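You operate a simulated robot arm through the tools that you are given. There is no shell and no other tool.

The job below is to be done with a simulated robot arm. You get a single attempt, and the scene is never put back.

JOB
Get the parts bench top ready for work. At the end: the grey ring from the parts bench top is on the upper shelf of the parts bench; the blue housing from the upper shelf of the parts bench is on the parts bench top; the white tall card (marked "Ring") is on the parts bench top; the round plate is turned to yellow ring at the mark; whatever was shut is shut again. Leave all else as you found it, and nothing knocked over. Set down upright: tall card.

It is judged by the outcome, as a careful person would: the job done as asked, and still so three seconds after it is handed in. It fails if anything else is knocked over, pushed out of place, dropped, spilled or broken.

ROBOT AND FRAMES
A 6-joint arm with a two-finger gripper, fixed in place. Base frame: the origin is on the floor under the middle of its stand, x ahead of it, y to its left, z up; the work surface is at about z = 873. Readings come in mm, rad, newtons and seconds.
It reaches about 1572 mm from its shoulder. Its first joint turns from -2.897 to 2.897 rad. Payload 2.45 kg.
Tool frame: the origin (TCP) lies between the finger pads and is the grasp point; the fingertips stand 20 mm ahead of it; z points along the fingers, y is the line along which they close. The gripper opens to 140 mm; its body begins 168 mm behind the TCP.
Orientation is told as [roll, pitch, yaw] about the base's x, y, z axes, in that order, counted from this pose: with the fingers straight down and closing along the base's y, the tool's x points along the base's -x, its y along +y and its z along -z.

CONTROLS
- The arm moves only by the tool step_arm. Its argument "moves" is a list of rows, each an object of numbers (a shift or turn left out is 0, a gripper value left out holds the last): "tx", "ty", "tz": the shift along the base's x, y, z in units of 20 mm (1.0 is 20 mm); "wx", "wy", "wz": the turn, a rotation vector about the base's x, y, z in units of 8 degrees (1.0 is 8 degrees); "grip": the finger opening in mm, from 0 to 140. In form: [{"tx": .., "ty": .., "tz": .., "wx": .., "wy": .., "wz": .., "grip": ..}, ...]. A call has 1 to 20 rows; each row shifts and turns the commanded pose from where the row before left it. A call with a number of a shift or a turn outside -1 to 1 is refused whole. A row lasts 0.2 s, in which the tool goes at most 50 mm and 0.15 rad; a call with a longer step from one row to the next is refused whole, and so is a gripper value outside its range. A pose out of reach is approached as far as the arm can. The call stops where the force on the tool passes 40 N (or 10 N more than at its start, if that is more) or the arm is blocked; 0.2 s more then pass. Each finger travels about 45 mm/s and halts on what it meets, pressing with about 38 N; the grip force reading is that of the motor and also rises with nothing between the fingers. The clock runs only during rows and for 0.2 s after the last one: add rows that do not move to give the fingers time. It gives the time, the measured TCP pose, the force on the tool (base axes), the opening and the grip force at its end, in the units of the frame above (readings bear some noise), with the torque about the TCP (base axes, N m) and any sound that the robot's microphone picked up, and new pictures: "show" is both (left out), scene, wrist or none.
- Cameras (640 x 400 px; columns grow to the right, rows downward): "scene" is fixed at [51.1, -501.9, 1615.6]; the picture's right is [0.06, -1.00, 0.00], its down [-0.68, -0.04, -0.73] and it looks along [0.73, 0.04, -0.69] (base axes); focal length 241 px, centre (320, 200). "wrist" rides on the gripper at [78, 11, -209] in the tool frame; the picture's right is [-0.14, 0.99, 0.00], its down [-0.92, -0.13, -0.37] and it looks along [-0.37, -0.05, 0.93] (tool axes); focal length 280 px, centre (320, 200). There is no depth. A picture from a camera that has moved, and an enlarged one, comes with that camera's place and axes in the base frame and with its lens.
- inspect(camera, box): a new picture of the part [left, top, right, bottom] of that camera's present view, enlarged. The clock stands still meanwhile.
- job_done(): hands the job in; it is judged then, once.

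Nothing tells you positions but the pictures and the camera data. Unless the task says otherwise, let go and move clear before handing in.

The tools are called after ">>>" as name(argument=value, ...) on one line, values as JSON. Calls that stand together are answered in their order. step_arm: Moves the arm, as the interface text tells. Its arguments: {"type":"object","properties":{"moves":{"type":"array","items":{"type":"object","properties":{"tx":{"type":"number"},"ty":{"type":"number"},"tz":{"type":"number"},"wx":{"type":"number"},"wy":{"type":"number"},"wz":{"type":"number"},"grip":{"type":"number"}}}},"show":{"type":"string","enum":["both","scene","wrist","none"]}},"required":["moves"]} The other tools are called the same way: inspect (camera, box) takes an enlarged picture of a part of a camera's view; job_done () hands the job in.

At the start:

```text
clock: 0.0
tool_pos: [560.3, -77.0, 1420.2]
ee_rot: [-0.003, -0.001, -0.002]
ft_force: [0.3, 0.1, 0.5]
ft_torque: [-0.01, -0.04, 0.02]
gripper_width: 140.1
finger_force: 0.1
```

scene: 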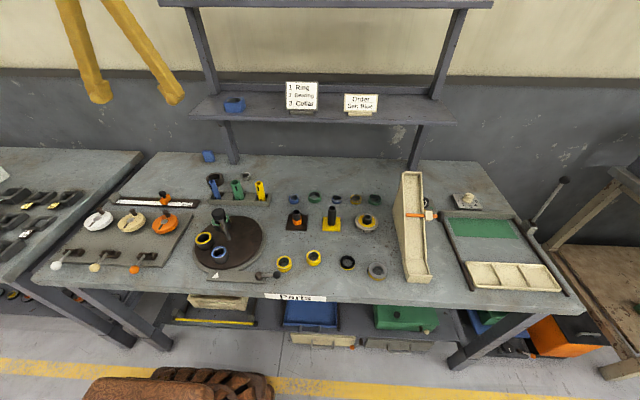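
wrist: 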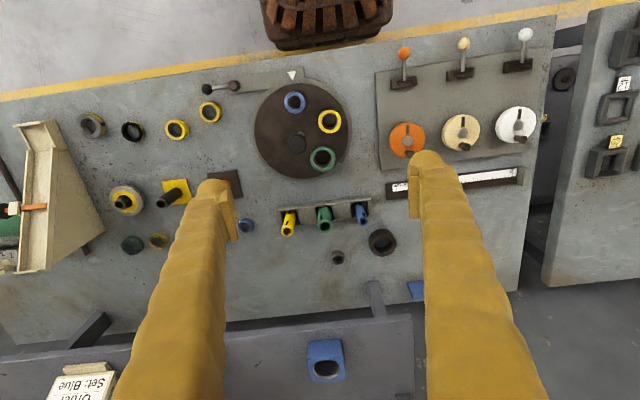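

I see a parts bench with a round plate carrying coloured rings, dials with levers, and an upper shelf with a blue housing and two cards. I'll look at enlarged views before I move anything.

>>> inspect(camera="scene", box=[180, 60, 460, 180])

>>> inspect(camera="scene", box=[160, 160, 420, 310])

>>> inspect(camera="wrist", box=[180, 60, 400, 200])

>>> inspect(camera="scene", box=[20, 140, 280, 300])

>>> inspect(camera="scene", box=[360, 160, 640, 320])

>>> inspect(camera="wrist", box=[0, 80, 240, 280])

```text
2.29 times, centred on (320, 120) of scene
camera zoom: at [51.1, -501.9, 1615.6], right [0.06, -1.0, 0.0], down [-0.68, -0.04, -0.73], along [0.73, 0.04, -0.69], focal length 551 px, centre (320, 383)
```

zoom: 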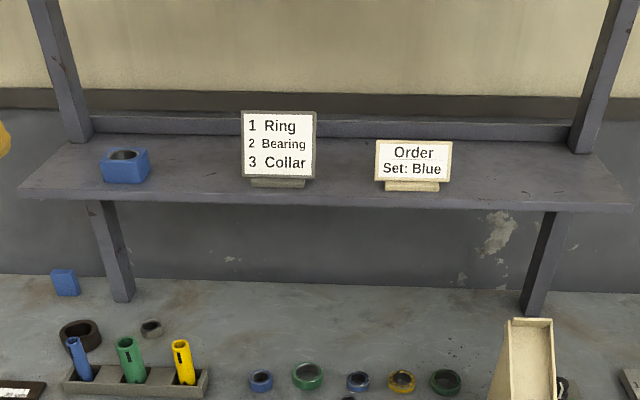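

```text
2.46 times, centred on (290, 235) of scene
camera zoom: at [51.1, -501.9, 1615.6], right [0.06, -1.0, 0.0], down [-0.68, -0.04, -0.73], along [0.73, 0.04, -0.69], focal length 593 px, centre (394, 114)
```

zoom: 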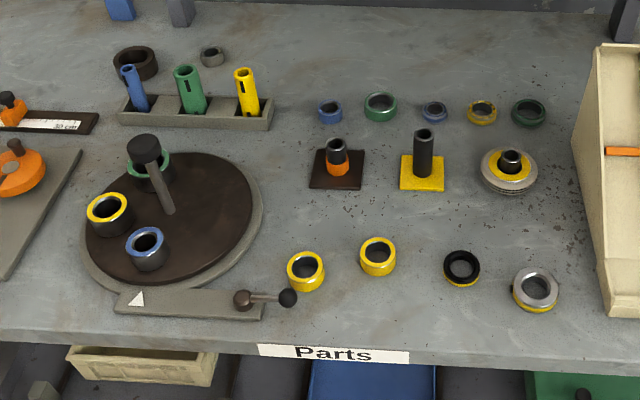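

```text
2.86 times, centred on (290, 130) of wrist
camera zoom: at [481.7, -65.1, 1629.0], right [0.14, 0.99, 0.0], down [0.92, -0.13, 0.37], along [0.37, -0.05, -0.93], focal length 801 px, centre (406, 400)
```

zoom: 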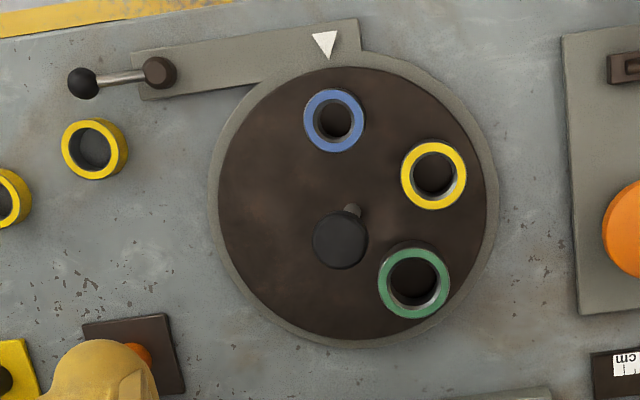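

```text
2.46 times, centred on (150, 220) of scene
camera zoom: at [51.1, -501.9, 1615.6], right [0.06, -1.0, 0.0], down [-0.68, -0.04, -0.73], along [0.73, 0.04, -0.69], focal length 593 px, centre (738, 151)
```

zoom: 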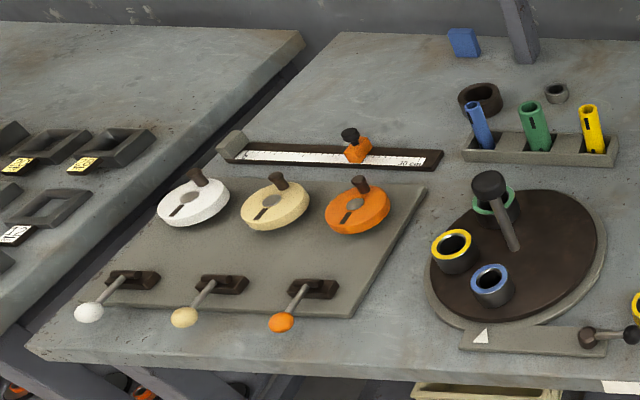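

```text
2.29 times, centred on (500, 240) of scene
camera zoom: at [51.1, -501.9, 1615.6], right [0.06, -1.0, 0.0], down [-0.68, -0.04, -0.73], along [0.73, 0.04, -0.69], focal length 551 px, centre (-91, 109)
```

zoom: 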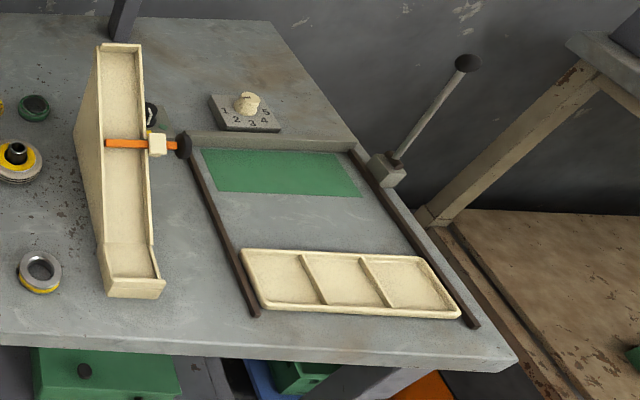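

```text
2.00 times, centred on (120, 180) of wrist
camera zoom: at [481.7, -65.1, 1629.0], right [0.14, 0.99, 0.0], down [0.92, -0.13, 0.37], along [0.37, -0.05, -0.93], focal length 561 px, centre (720, 240)
```

zoom: 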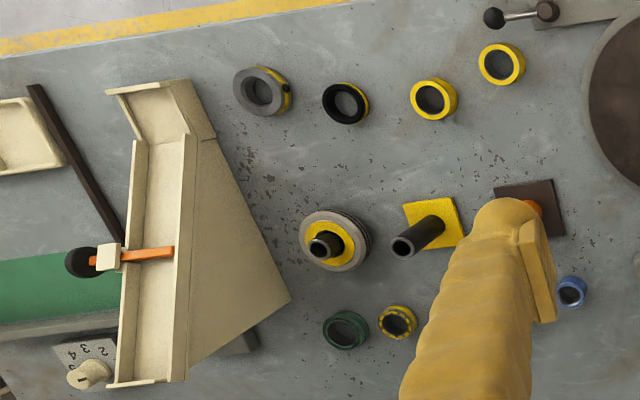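

The round plate is centred near (580, -128) with the mark on its near side. Blue is at the mark now, and yellow is about 72° clockwise from it. Next to the mark there is a small ball lever that may be a lock, so I'm moving the wrist camera closer to check it.

>>> step_arm(moves=[{"tx": -0.46, "ty": -0.65, "tz": -0.96}, {"tx": -0.46, "ty": -0.65, "tz": -0.96}, {"tx": -0.46, "ty": -0.65, "tz": -0.96}, {"tx": -0.46, "ty": -0.65, "tz": -0.96}, {"tx": -0.46, "ty": -0.65, "tz": -0.96}, {"tx": -0.46, "ty": -0.65, "tz": -0.96}, {"tx": -0.46, "ty": -0.65, "tz": -0.96}, {"tx": -0.46, "ty": -0.65, "tz": -0.96}, {"tx": -0.46, "ty": -0.65, "tz": -0.96}, {"tx": -0.46, "ty": -0.65, "tz": -0.96}, {"tx": -0.46, "ty": -0.65, "tz": -0.96}, {"tx": -0.46, "ty": -0.65, "tz": -0.96}])

```text
clock: 2.6
tool_pos: [451.1, -232.2, 1189.9]
ee_rot: [-0.001, -0.001, -0.002]
ft_force: [0.2, -0.3, 0.2]
ft_torque: [-0.02, -0.01, -0.01]
gripper_width: 139.9
finger_force: 0.1
camera wrist: at [371.4, -221.6, 1398.0], right [0.14, 0.99, 0.0], down [0.92, -0.13, 0.37], along [0.37, -0.05, -0.93], focal length 280 px, centre (320, 200)
```

scene: 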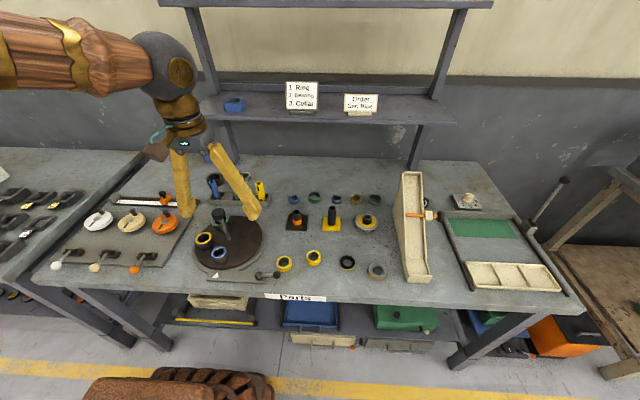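
wrist: 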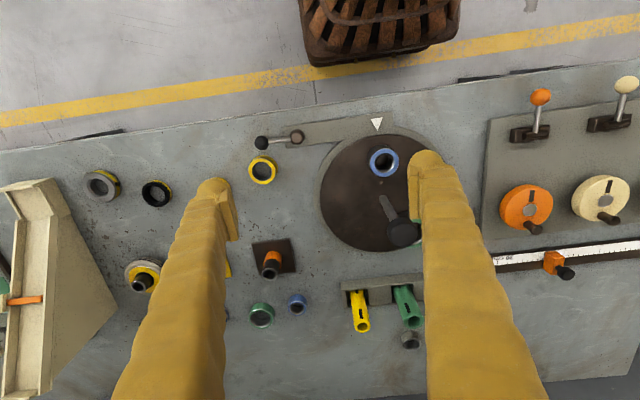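

The lever comes off a small plate beside the mark. I'll zoom in on it and on the knob.

>>> inspect(camera="wrist", box=[230, 90, 430, 215])

>>> inspect(camera="scene", box=[180, 200, 300, 290])

>>> inspect(camera="scene", box=[260, 180, 400, 290])

>>> inspect(camera="scene", box=[180, 140, 280, 210])

>>> inspect(camera="wrist", box=[60, 130, 240, 300])

>>> inspect(camera="scene", box=[140, 280, 480, 360])

```text
3.20 times, centred on (330, 152) of wrist
camera zoom: at [371.4, -221.6, 1398.0], right [0.14, 0.99, 0.0], down [0.92, -0.13, 0.37], along [0.37, -0.05, -0.93], focal length 897 px, centre (288, 352)
```

zoom: 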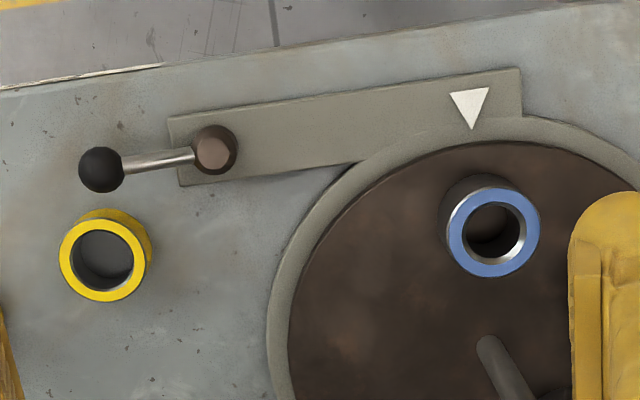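

```text
4.44 times, centred on (240, 245) of scene
camera zoom: at [51.1, -501.9, 1615.6], right [0.06, -1.0, 0.0], down [-0.68, -0.04, -0.73], along [0.73, 0.04, -0.69], focal length 1071 px, centre (676, 0)
```

zoom: 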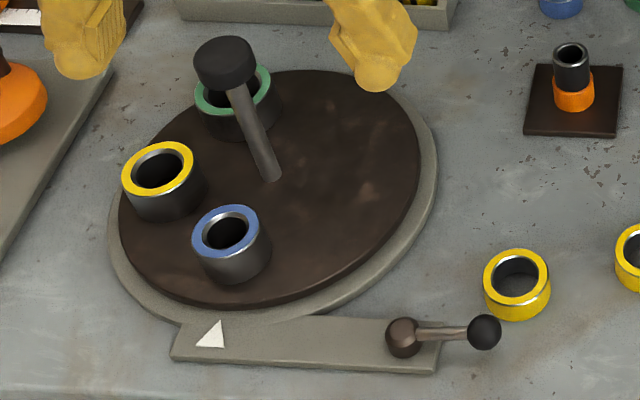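

```text
3.64 times, centred on (330, 235) of scene
camera zoom: at [51.1, -501.9, 1615.6], right [0.06, -1.0, 0.0], down [-0.68, -0.04, -0.73], along [0.73, 0.04, -0.69], focal length 876 px, centre (284, 73)
```

zoom: 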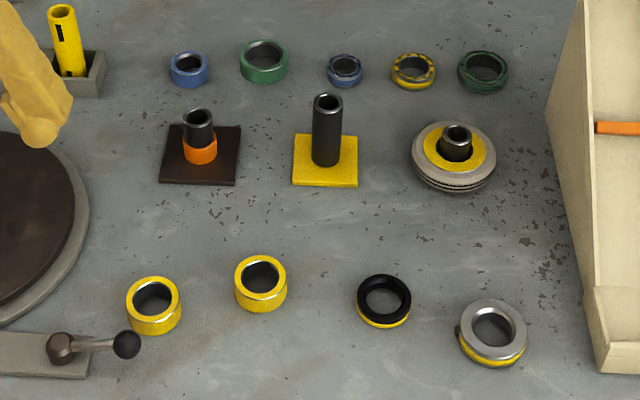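

```text
5.71 times, centred on (230, 175) of scene
camera zoom: at [51.1, -501.9, 1615.6], right [0.06, -1.0, 0.0], down [-0.68, -0.04, -0.73], along [0.73, 0.04, -0.69], focal length 1377 px, centre (834, 343)
```

zoom: 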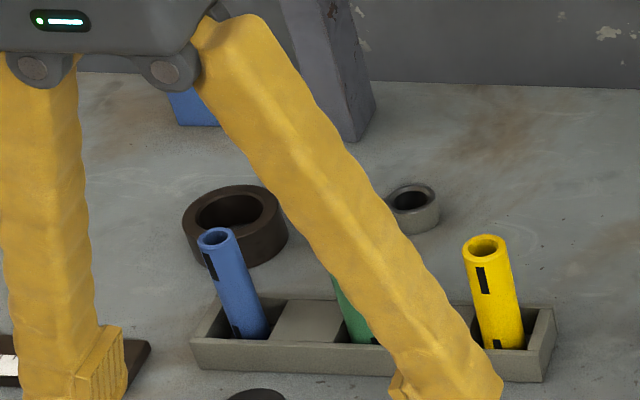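

```text
2.35 times, centred on (150, 215) of wrist
camera zoom: at [371.4, -221.6, 1398.0], right [0.14, 0.99, 0.0], down [0.92, -0.13, 0.37], along [0.37, -0.05, -0.93], focal length 660 px, centre (720, 165)
```

zoom: 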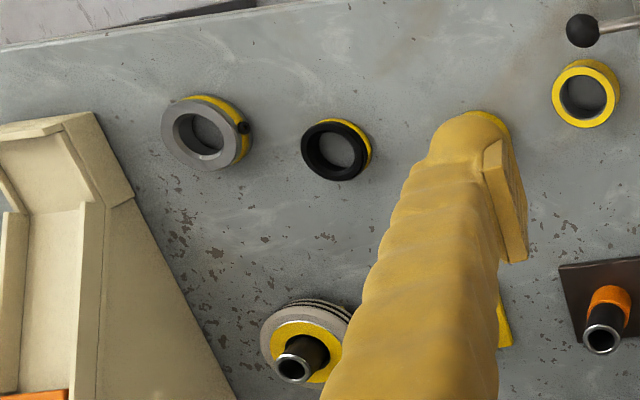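

```text
1.88 times, centred on (310, 320) of scene
camera zoom: at [51.1, -501.9, 1615.6], right [0.06, -1.0, 0.0], down [-0.68, -0.04, -0.73], along [0.73, 0.04, -0.69], focal length 454 px, centre (339, -26)
```

zoom: 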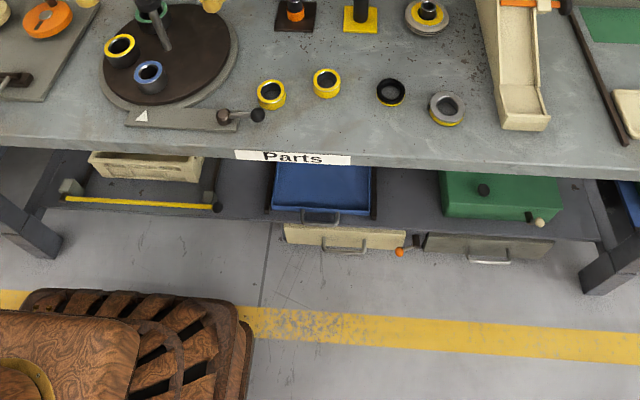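

The lever's hub is at about (450, -273) and its ball at about (450, -339), just above the bench. I'll test whether the plate turns first, so I'm going above the plate's central knob to look.

>>> step_arm(moves=[{"tx": 0.95, "ty": 0.74, "tz": -0.5}, {"tx": 0.95, "ty": 0.74, "tz": -0.5}, {"tx": 0.95, "ty": 0.74, "tz": -0.5}, {"tx": 0.95, "ty": 0.74, "tz": -0.5}, {"tx": 0.95, "ty": 0.74, "tz": -0.5}, {"tx": 0.95, "ty": 0.74, "tz": -0.5}, {"tx": 0.95, "ty": 0.74, "tz": -0.5}, {}])

```text
clock: 4.4
tool_pos: [584.3, -127.4, 1119.0]
ee_rot: [-0.003, -0.002, -0.002]
ft_force: [0.6, -1.0, -0.1]
ft_torque: [0.01, -0.01, -0.01]
gripper_width: 140.0
finger_force: 0.0
camera wrist: at [505.2, -117.3, 1328.4], right [0.14, 0.99, 0.0], down [0.92, -0.13, 0.37], along [0.37, -0.05, -0.93], focal length 280 px, centre (320, 200)
```

scene: 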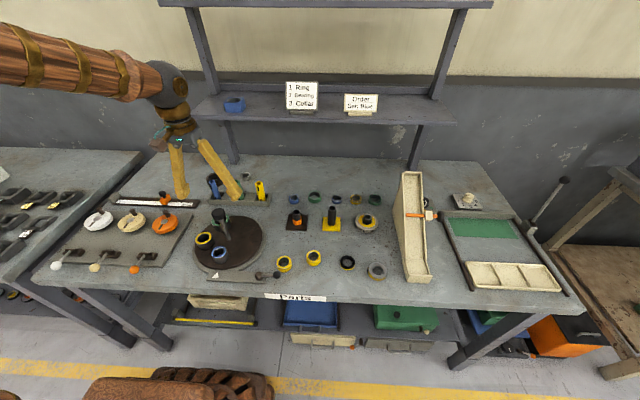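
wrist: 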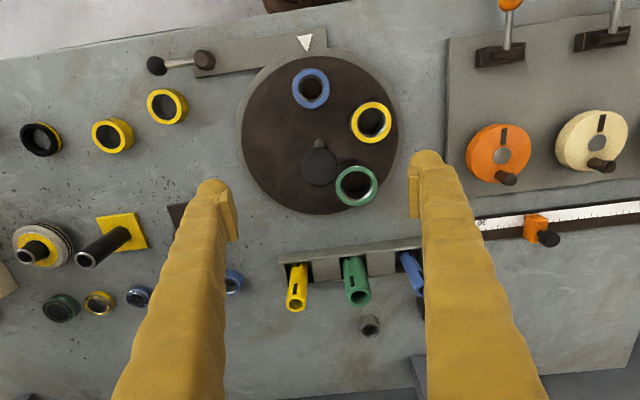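

The knob looks centred over the plate axis at about (584, -128), with its top near z 1032. I'll zoom in on it before descending.

>>> inspect(camera="wrist", box=[230, 30, 410, 220])

>>> inspect(camera="wrist", box=[130, 30, 260, 130])

```text
2.11 times, centred on (320, 125) of wrist
camera zoom: at [505.2, -117.3, 1328.4], right [0.14, 0.99, 0.0], down [0.92, -0.13, 0.37], along [0.37, -0.05, -0.93], focal length 590 px, centre (320, 358)
```

zoom: 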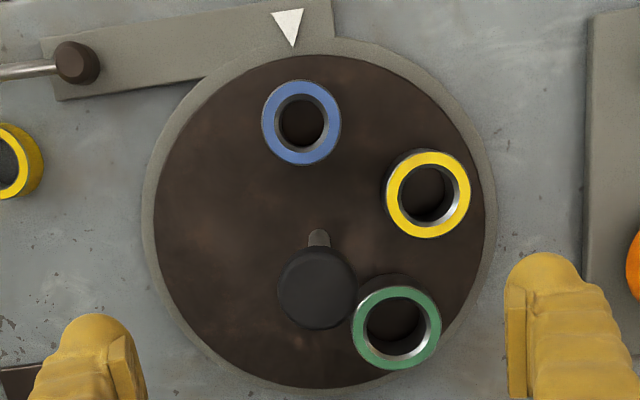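

```text
4.00 times, centred on (195, 80) of wrist
camera zoom: at [505.2, -117.3, 1328.4], right [0.14, 0.99, 0.0], down [0.92, -0.13, 0.37], along [0.37, -0.05, -0.93], focal length 1122 px, centre (820, 680)
```

zoom: 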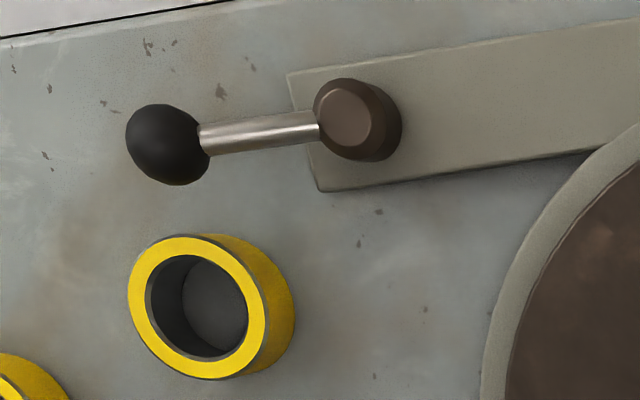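

The hub is a cone with a vertical axis, so the lever swings flat like a lock. I'll pre-turn the gripper -36°, lower onto the knob and close, then try a small turn.

>>> step_arm(moves=[{"wz": -0.9}, {"wz": -0.9}, {"wz": -0.9}, {"wz": -0.9}, {"wz": -0.9}, {"tz": -0.9}, {"tz": -0.9}, {"tz": -0.9}, {"tz": -0.9}, {"tz": -0.9}, {"tz": -0.3}, {}])

```text
clock: 7.0
tool_pos: [583.8, -129.4, 1024.4]
ee_rot: [-0.003, -0.002, -0.63]
ft_force: [-0.2, -0.2, -0.2]
ft_torque: [-0.01, 0.0, -0.01]
gripper_width: 140.1
finger_force: 0.0
camera wrist: at [525.6, -73.7, 1232.1], right [0.69, 0.72, 0.0], down [0.67, -0.64, 0.37], along [0.27, -0.26, -0.93], focal length 280 px, centre (320, 200)
```

scene: 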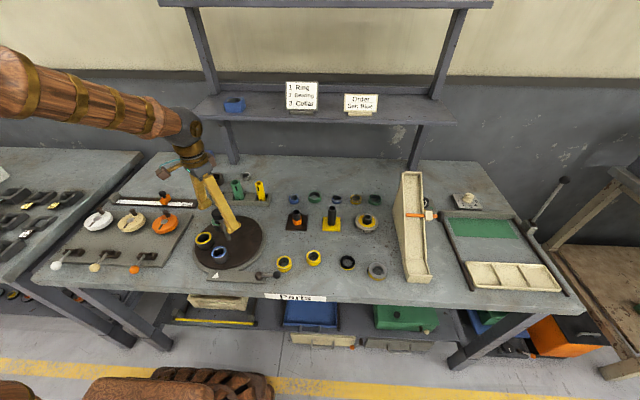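
wrist: 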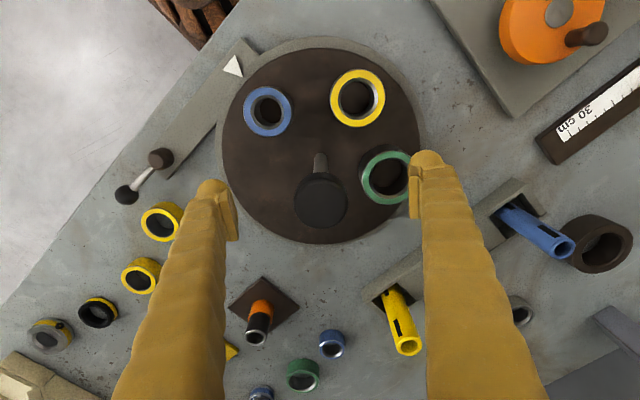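

The knob is centred between the fingers and is about 42 mm across. I'm closing on it and giving it a small test turn.

>>> step_arm(moves=[{"grip": 20}, {}, {}, {}, {}, {}, {}, {}, {}], show="wrist")

```text
clock: 9.0
tool_pos: [584.3, -130.1, 1023.0]
ee_rot: [-0.002, -0.003, -0.629]
ft_force: [9.1, 14.9, -2.7]
ft_torque: [0.03, -0.02, 0.03]
gripper_width: 38.6
finger_force: 44.8
camera wrist: at [525.8, -73.4, 1232.2], right [0.69, 0.72, 0.0], down [0.67, -0.64, 0.37], along [0.27, -0.26, -0.93], focal length 280 px, centre (320, 200)
```

wrist: 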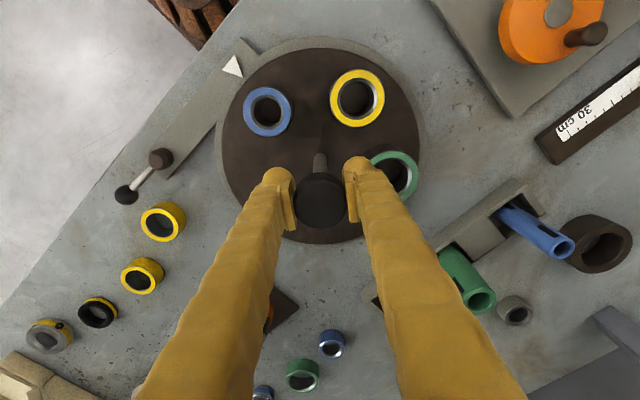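

The grip is on, with a small sideways load. I'll shift about 2 mm to relieve it and then test a small turn.

>>> step_arm(moves=[{"tx": 0.05, "ty": 0.08}, {}], show="none")

>>> step_arm(moves=[{"wz": 0.25}, {"wz": 0.25}, {"wz": 0.25}, {}], show="wrist")

```text
clock: 9.6
tool_pos: [583.6, -129.5, 1024.4]
ee_rot: [-0.003, -0.001, -0.629]
ft_force: [-12.3, -29.9, 0.1]
ft_torque: [-0.13, -0.02, -0.08]
gripper_width: 38.3
finger_force: 44.2
```

```text
clock: 10.0
tool_pos: [583.1, -128.0, 1023.4]
ee_rot: [-0.004, 0.0, -0.597]
ft_force: [-5.4, -5.0, 1.9]
ft_torque: [-0.09, -0.01, 0.0]
gripper_width: 38.3
finger_force: 44.8
stopped in row 2: the force on the tool passed its limit at 44 N (the readings are from after the stop); the commanded pose is now the measured one
camera wrist: at [524.1, -74.6, 1232.3], right [0.67, 0.74, 0.0], down [0.69, -0.62, 0.37], along [0.27, -0.25, -0.93], focal length 280 px, centre (320, 200)
```

wrist: 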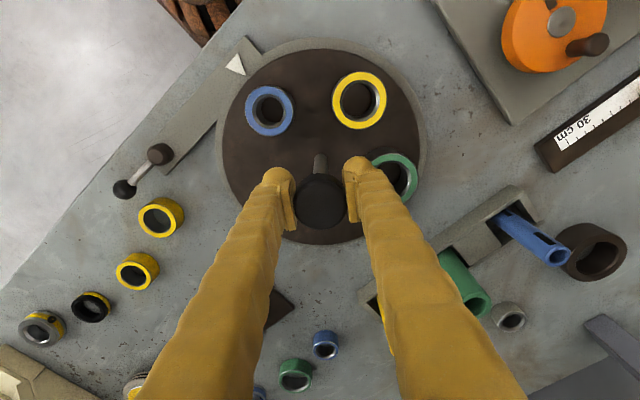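

The earlier sideways load has now relaxed. I'll turn a little further in small steps and watch the torque about z.

>>> step_arm(moves=[{"wz": 0.25}, {"wz": 0.25}, {"wz": 0.25}, {"wz": 0.25}], show="wrist")

```text
clock: 11.0
tool_pos: [581.9, -128.4, 1024.5]
ee_rot: [-0.006, 0.0, -0.458]
ft_force: [-18.0, -17.2, 2.3]
ft_torque: [0.06, 0.11, -0.24]
gripper_width: 38.4
finger_force: 45.1
camera wrist: at [516.9, -83.5, 1232.5], right [0.56, 0.83, 0.0], down [0.77, -0.52, 0.37], along [0.3, -0.21, -0.93], focal length 280 px, centre (320, 200)
```

wrist: 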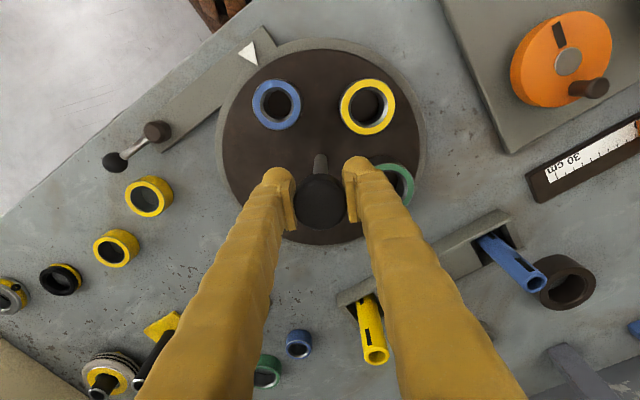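

The torque rose and the fingers slipped on the knob while the rings stayed in place relative to the mark. The plate is locked, so I'm letting go of the knob and going to the lever with the fingers turned to straddle its rod.

>>> step_arm(moves=[{"grip": 100}, {}, {}, {}, {"tz": 0.9}, {"tz": 0.9}, {"tz": 0.9}, {"tz": 0.9}, {"tz": 0.5, "wz": 1}, {"wz": 1, "tx": -0.9, "ty": -0.9}, {"wz": 1, "tx": -0.9, "ty": -0.9}, {"wz": 1, "tx": -0.9, "ty": -0.9}, {"wz": 1, "tx": -0.9, "ty": -0.9}, {"wz": 1, "tx": -0.9, "ty": -0.9}, {"wz": 1, "tx": -0.9, "ty": -0.9}, {"wz": 1, "tx": -0.9, "ty": -0.9}, {"wz": 1, "ty": -0.9}, {"wz": 1, "ty": -0.9}, {"wz": 1}], show="none")

>>> step_arm(moves=[{"wz": 1, "grip": 60}, {"wz": 1}, {"wz": 1}, {"wz": 0.5}, {}])

```text
clock: 15.0
tool_pos: [457.8, -289.5, 1106.2]
ee_rot: [-0.005, 0.0, 1.081]
ft_force: [-0.4, 0.5, 0.2]
ft_torque: [-0.01, -0.04, -0.01]
gripper_width: 100.3
finger_force: 0.0
```

```text
clock: 16.2
tool_pos: [457.9, -290.9, 1106.4]
ee_rot: [-0.003, 0.0, 1.566]
ft_force: [-0.2, 0.2, 0.7]
ft_torque: [0.01, -0.01, -0.02]
gripper_width: 59.9
finger_force: 0.1
camera wrist: at [444.4, -368.2, 1314.3], right [-0.99, 0.14, 0.0], down [0.13, 0.92, 0.37], along [0.06, 0.37, -0.93], focal length 280 px, centre (320, 200)
```

scene: 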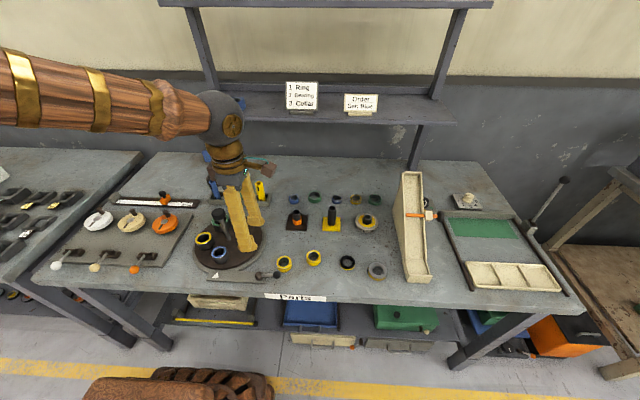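
wrist: 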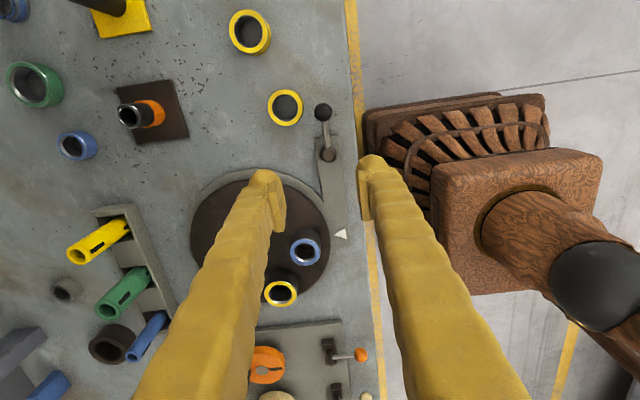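

I have a good view of the lever from here, so I'll enlarge it to pin down the rod and the nearby yellow ring.

>>> inspect(camera="wrist", box=[250, 80, 370, 190])

```text
3.64 times, centred on (310, 135) of wrist
camera zoom: at [444.4, -368.2, 1314.3], right [-0.99, 0.14, 0.0], down [0.13, 0.92, 0.37], along [0.06, 0.37, -0.93], focal length 1020 px, centre (356, 436)
```

zoom: 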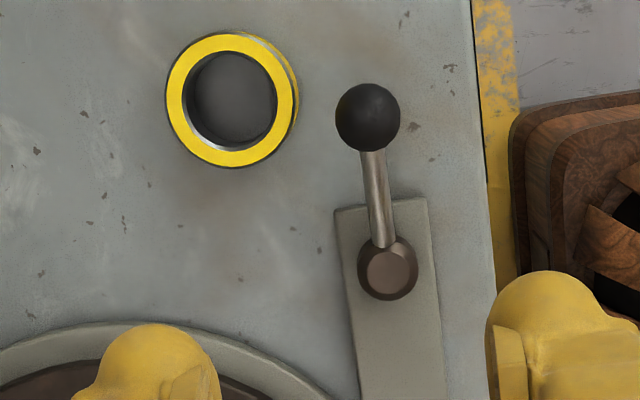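

I need the finger thickness before fitting one beside the rod, so I'll take an enlarged look at the fingertips.

>>> inspect(camera="scene", box=[190, 160, 290, 290])

>>> inspect(camera="wrist", box=[230, 140, 420, 260])

```text
3.08 times, centred on (240, 225) of scene
camera zoom: at [51.1, -501.9, 1615.6], right [0.06, -1.0, 0.0], down [-0.68, -0.04, -0.73], along [0.73, 0.04, -0.69], focal length 742 px, centre (566, 123)
```

zoom: 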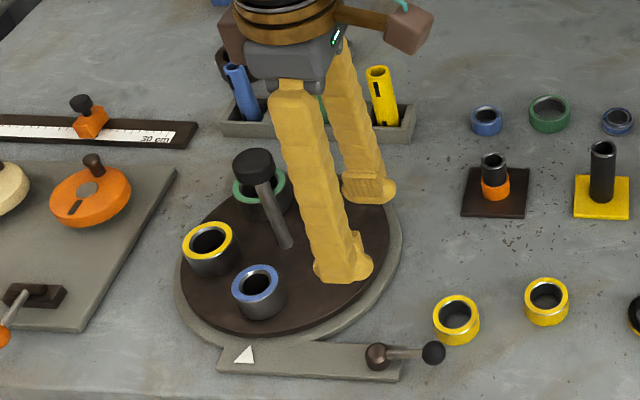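

```text
3.33 times, centred on (325, 200) of wrist
camera zoom: at [444.4, -368.2, 1314.3], right [-0.99, 0.14, 0.0], down [0.13, 0.92, 0.37], along [0.06, 0.37, -0.93], focal length 935 px, centre (303, 200)
```

zoom: 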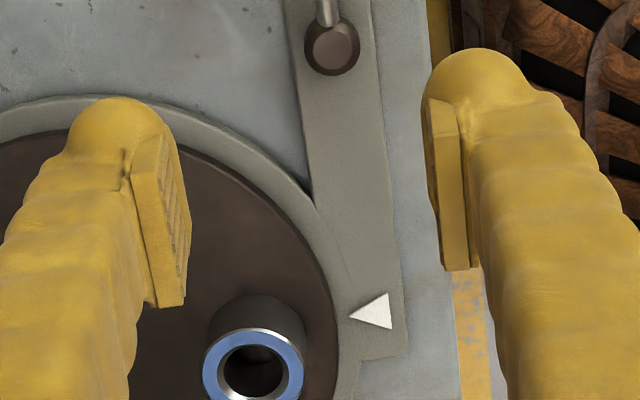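

>>> inspect(camera="scene", box=[225, 200, 265, 260])

```text
6.67 times, centred on (245, 230) of scene
camera zoom: at [51.1, -501.9, 1615.6], right [0.06, -1.0, 0.0], down [-0.68, -0.04, -0.73], along [0.73, 0.04, -0.69], focal length 1607 px, centre (820, 0)
```

zoom: 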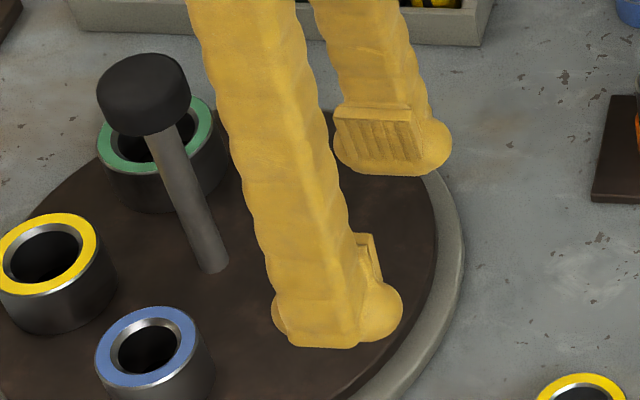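

The fingertips are about 50 mm wide sideways and 28 mm thick, so they only fit beside the rod with the gripper at yaw 0. I'll use the left finger alone, placed between the ball and the hub on the far side of the rod. I'm moving to just above that spot with a 66 mm opening.

>>> step_arm(moves=[{"wz": -0.935, "tx": 0.102, "ty": -0.258, "tz": -0.44, "grip": 66}, {"wz": -0.935, "tx": 0.102, "ty": -0.258, "tz": -0.44}, {"wz": -0.935, "tx": 0.102, "ty": -0.258, "tz": -0.44}, {"wz": -0.935, "tx": 0.102, "ty": -0.258, "tz": -0.44}, {"wz": -0.935, "tx": 0.102, "ty": -0.258, "tz": -0.44}, {"wz": -0.935, "tx": 0.102, "ty": -0.258, "tz": -0.44}, {"wz": -0.935, "tx": 0.102, "ty": -0.258, "tz": -0.44}, {"wz": -0.935, "tx": 0.102, "ty": -0.258, "tz": -0.44}, {"wz": -0.935, "tx": 0.102, "ty": -0.258, "tz": -0.44}, {"wz": -0.935, "tx": 0.102, "ty": -0.258, "tz": -0.44}, {"wz": -0.935, "tx": 0.102, "ty": -0.258, "tz": -0.44}, {"wz": -0.935, "tx": 0.102, "ty": -0.258, "tz": -0.44}, {}])

```text
clock: 19.0
tool_pos: [481.1, -351.6, 1000.4]
ee_rot: [-0.002, 0.0, -0.001]
ft_force: [0.0, -0.1, 0.1]
ft_torque: [-0.04, 0.0, 0.0]
gripper_width: 65.9
finger_force: 0.1
camera wrist: at [402.0, -340.4, 1208.7], right [0.14, 0.99, 0.0], down [0.92, -0.13, 0.37], along [0.37, -0.06, -0.93], focal length 280 px, centre (320, 200)
```

scene: 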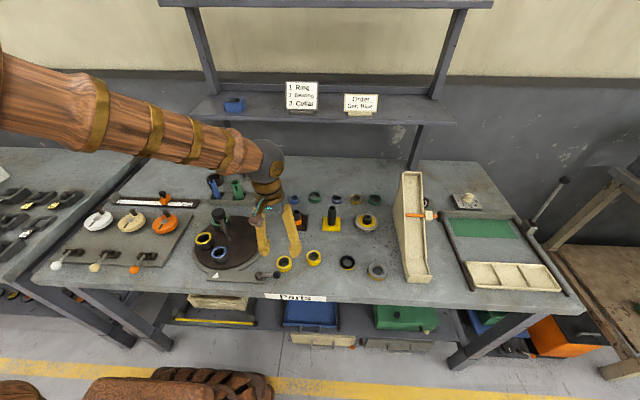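
wrist: 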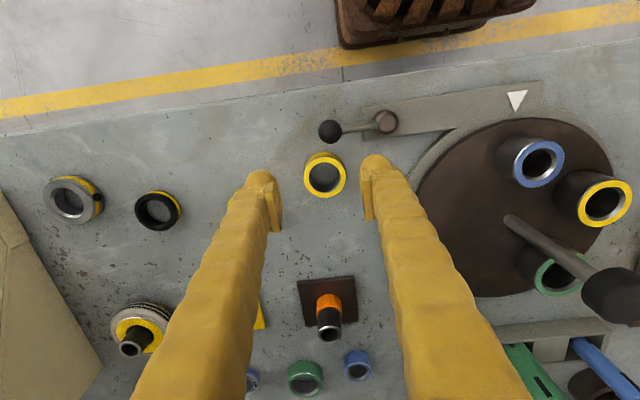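

The left finger is over the gap beside the rod. I'll descend part way and check the clearances.

>>> step_arm(moves=[{"tz": -0.9, "ty": -0.07, "tx": 0.06}, {"tz": -0.9}, {"tz": -0.9}, {"tz": -0.8}, {}])

>>> inspect(camera="wrist", box=[240, 70, 440, 220])

>>> inspect(camera="scene", box=[230, 230, 330, 300])

```text
clock: 20.2
tool_pos: [481.8, -354.0, 930.7]
ee_rot: [-0.005, 0.0, 0.001]
ft_force: [0.2, 0.5, -0.3]
ft_torque: [0.02, -0.01, 0.02]
gripper_width: 65.9
finger_force: 0.0
camera wrist: at [403.4, -341.4, 1139.0], right [0.14, 0.99, 0.0], down [0.92, -0.13, 0.37], along [0.37, -0.05, -0.93], focal length 280 px, centre (320, 200)
```

scene: 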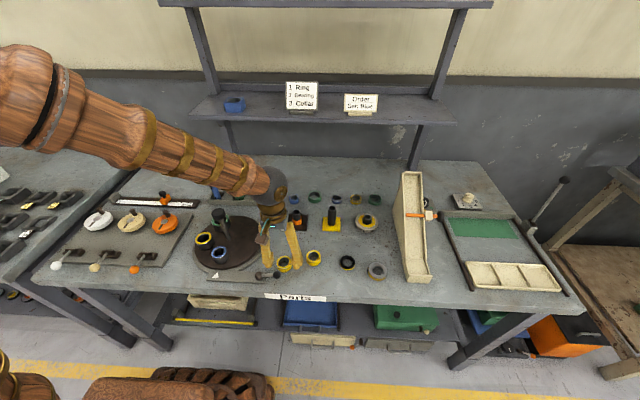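
wrist: 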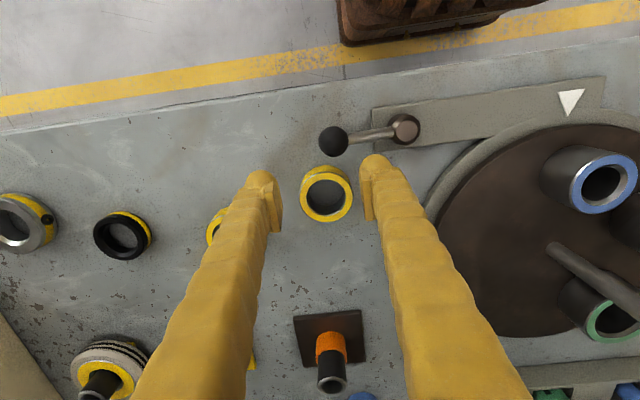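

```text
2.67 times, centred on (340, 145) of wrist
camera zoom: at [403.4, -341.4, 1139.0], right [0.14, 0.99, 0.0], down [0.92, -0.13, 0.37], along [0.37, -0.05, -0.93], focal length 748 px, centre (267, 347)
```

zoom: 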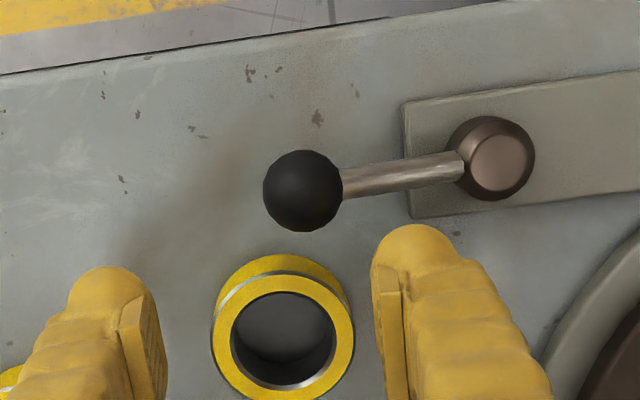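

```text
5.71 times, centred on (280, 265) of scene
camera zoom: at [51.1, -501.9, 1615.6], right [0.06, -1.0, 0.0], down [-0.68, -0.04, -0.73], along [0.73, 0.04, -0.69], focal length 1377 px, centre (549, -171)
```

zoom: 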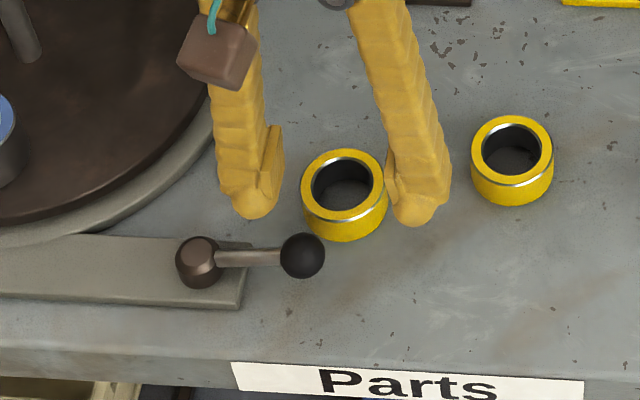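

Clearances look workable: about 4 mm to the ring and 10 mm to the hub. I'll lower in small steps to put the fingertip beside the rod.

>>> step_arm(moves=[{"tz": -0.3, "ty": 0.03}, {"tz": -0.3}, {"tz": -0.3}, {"tz": -0.25}, {}])

>>> inspect(camera="scene", box=[230, 230, 330, 300])

>>> inspect(camera="wrist", box=[240, 70, 440, 220])

```text
clock: 21.4
tool_pos: [481.8, -353.5, 907.6]
ee_rot: [-0.005, 0.0, -0.001]
ft_force: [0.2, 0.6, -0.3]
ft_torque: [0.0, -0.01, 0.03]
gripper_width: 65.9
finger_force: 0.1
camera wrist: at [403.4, -340.8, 1115.5], right [0.14, 0.99, 0.0], down [0.92, -0.13, 0.37], along [0.37, -0.05, -0.93], focal length 280 px, centre (320, 200)
```

scene: 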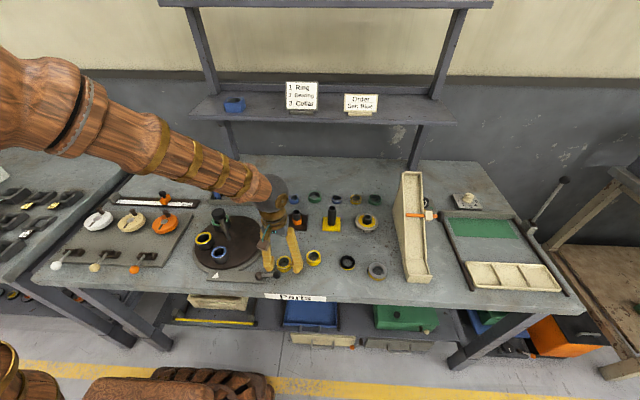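
wrist: 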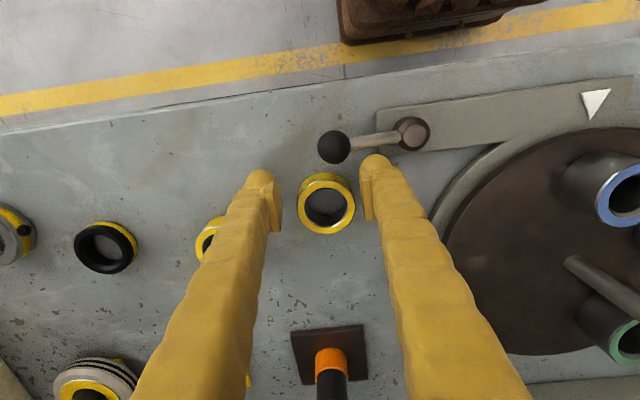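

```text
5.71 times, centred on (280, 265) of scene
camera zoom: at [51.1, -501.9, 1615.6], right [0.06, -1.0, 0.0], down [-0.68, -0.04, -0.73], along [0.73, 0.04, -0.69], focal length 1377 px, centre (549, -171)
```

zoom: 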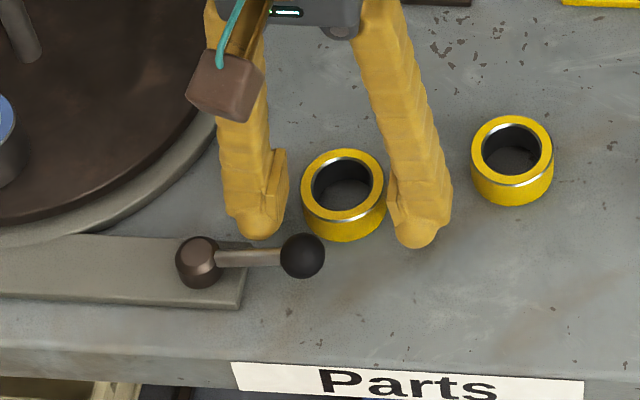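

```text
2.67 times, centred on (340, 145) of wrist
camera zoom: at [403.4, -340.8, 1115.5], right [0.14, 0.99, 0.0], down [0.92, -0.13, 0.37], along [0.37, -0.05, -0.93], focal length 748 px, centre (267, 347)
```

zoom: 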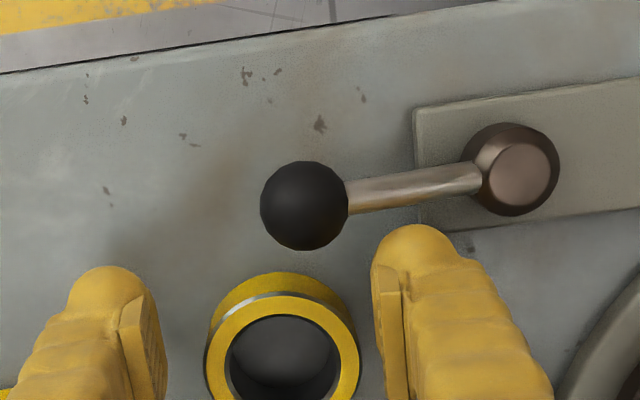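

The fingertip is beside the rod and clear of the ring. I'm pushing slowly toward the front of the bench (-x), watching the force.

>>> step_arm(moves=[{"tx": -0.2}, {"tx": -0.2}, {"tx": -0.2}, {"tx": -0.2}, {}])

>>> inspect(camera="scene", box=[230, 230, 330, 300])

```text
clock: 22.6
tool_pos: [466.7, -353.0, 907.5]
ee_rot: [-0.003, -0.001, 0.0]
ft_force: [1.5, -0.2, -0.3]
ft_torque: [0.01, 0.0, -0.02]
gripper_width: 65.7
finger_force: 0.0
camera wrist: at [387.4, -341.2, 1115.5], right [0.14, 0.99, 0.0], down [0.92, -0.13, 0.37], along [0.37, -0.05, -0.93], focal length 280 px, centre (320, 200)
```

scene: 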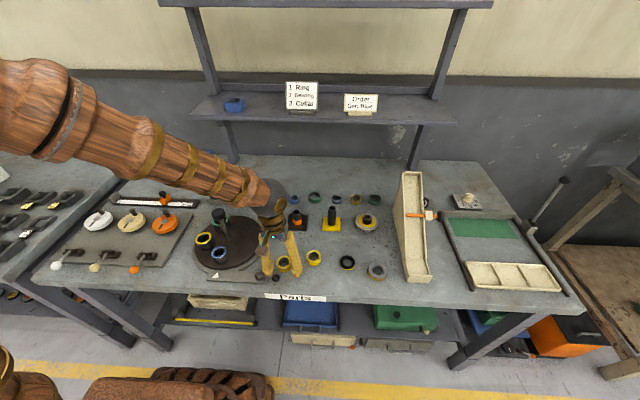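
wrist: 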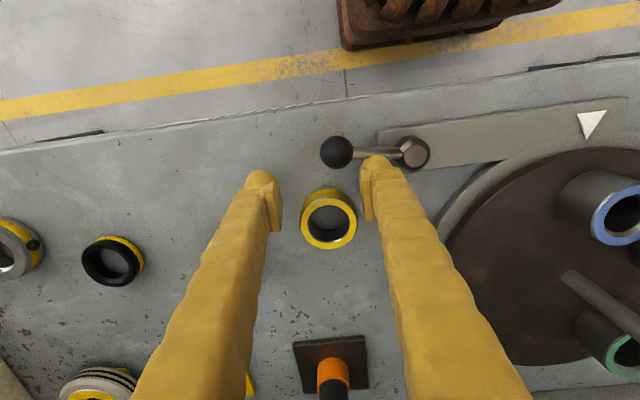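

```text
5.71 times, centred on (280, 265) of scene
camera zoom: at [51.1, -501.9, 1615.6], right [0.06, -1.0, 0.0], down [-0.68, -0.04, -0.73], along [0.73, 0.04, -0.69], focal length 1377 px, centre (549, -171)
```

zoom: 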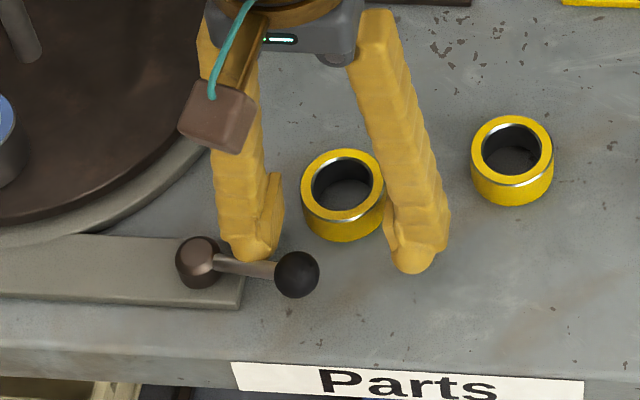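

The lever swings freely toward the front with only about 1.5 N. I'll keep pushing.

>>> step_arm(moves=[{"tx": -0.25}, {"tx": -0.25}, {"tx": -0.25}, {"tx": -0.25}, {"tx": -0.25}, {}])

>>> inspect(camera="scene", box=[230, 230, 330, 300])

```text
clock: 24.0
tool_pos: [441.1, -353.4, 908.0]
ee_rot: [-0.004, -0.001, -0.001]
ft_force: [0.7, -0.8, -1.0]
ft_torque: [0.0, -0.01, -0.02]
gripper_width: 65.9
finger_force: 0.0
camera wrist: at [362.2, -341.5, 1115.4], right [0.14, 0.99, 0.0], down [0.92, -0.13, 0.37], along [0.36, -0.05, -0.93], focal length 280 px, centre (320, 200)
```

scene: 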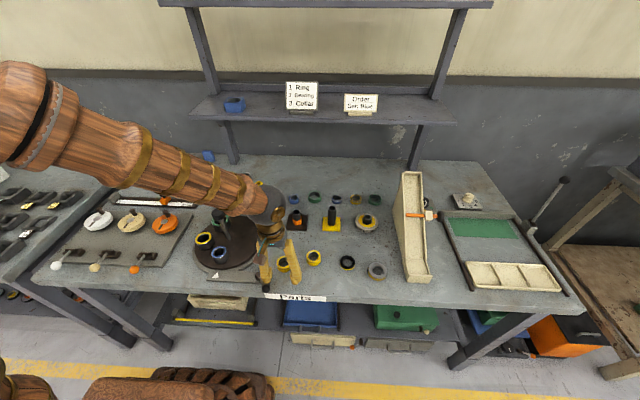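
wrist: 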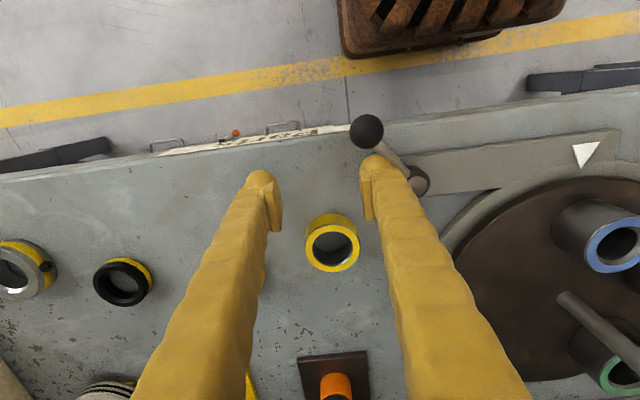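

```text
5.71 times, centred on (280, 265) of scene
camera zoom: at [51.1, -501.9, 1615.6], right [0.06, -1.0, 0.0], down [-0.68, -0.04, -0.73], along [0.73, 0.04, -0.69], focal length 1377 px, centre (549, -171)
```

zoom: 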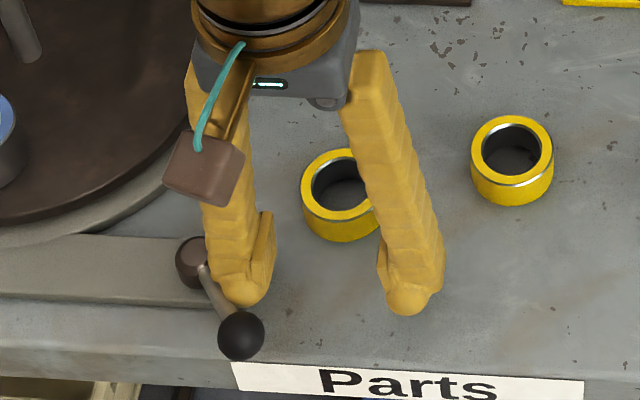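

The lever has turned about 60°. I'll push a bit more toward -x and then +y to bring it to about 90°, watching for a stop.

>>> step_arm(moves=[{"tx": -0.25}, {"tx": -0.25}, {"ty": 0.15}, {"ty": 0.15}, {"ty": 0.15}, {"ty": 0.1}, {}])

>>> inspect(camera="scene", box=[230, 230, 330, 300])

```text
clock: 25.6
tool_pos: [432.5, -343.3, 907.9]
ee_rot: [-0.006, 0.001, 0.0]
ft_force: [3.7, -16.2, 15.3]
ft_torque: [0.66, 0.19, 0.05]
gripper_width: 55.8
finger_force: 0.0
camera wrist: at [352.5, -330.8, 1116.0], right [0.14, 0.99, -0.01], down [0.92, -0.13, 0.37], along [0.37, -0.06, -0.93], focal length 280 px, centre (320, 200)
```

scene: 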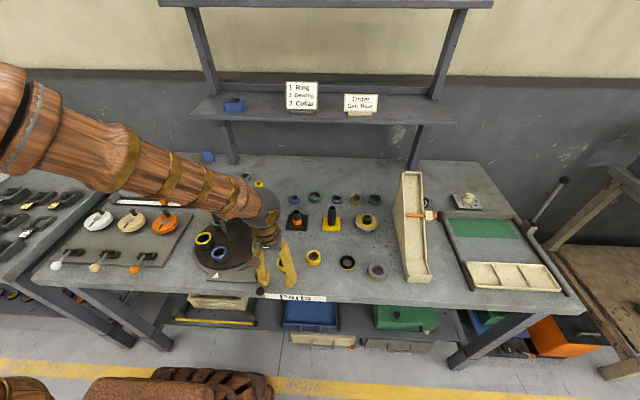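
wrist: 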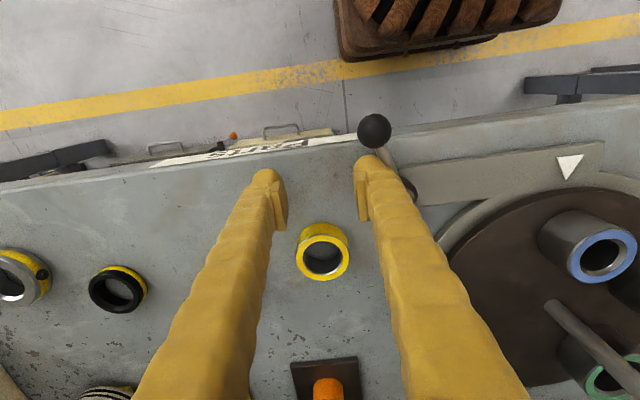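

```text
5.71 times, centred on (280, 265) of scene
camera zoom: at [51.1, -501.9, 1615.6], right [0.06, -1.0, 0.0], down [-0.68, -0.04, -0.73], along [0.73, 0.04, -0.69], focal length 1377 px, centre (549, -171)
```

zoom: 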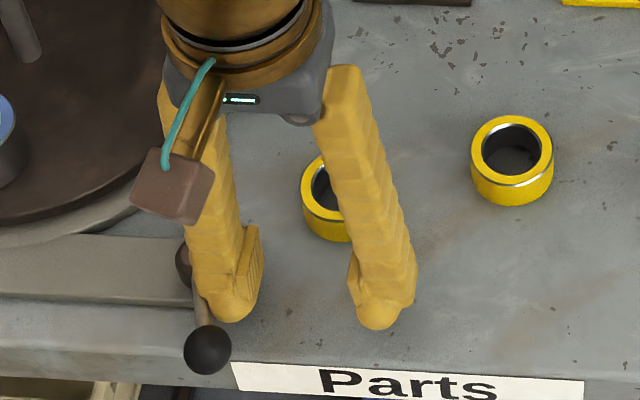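

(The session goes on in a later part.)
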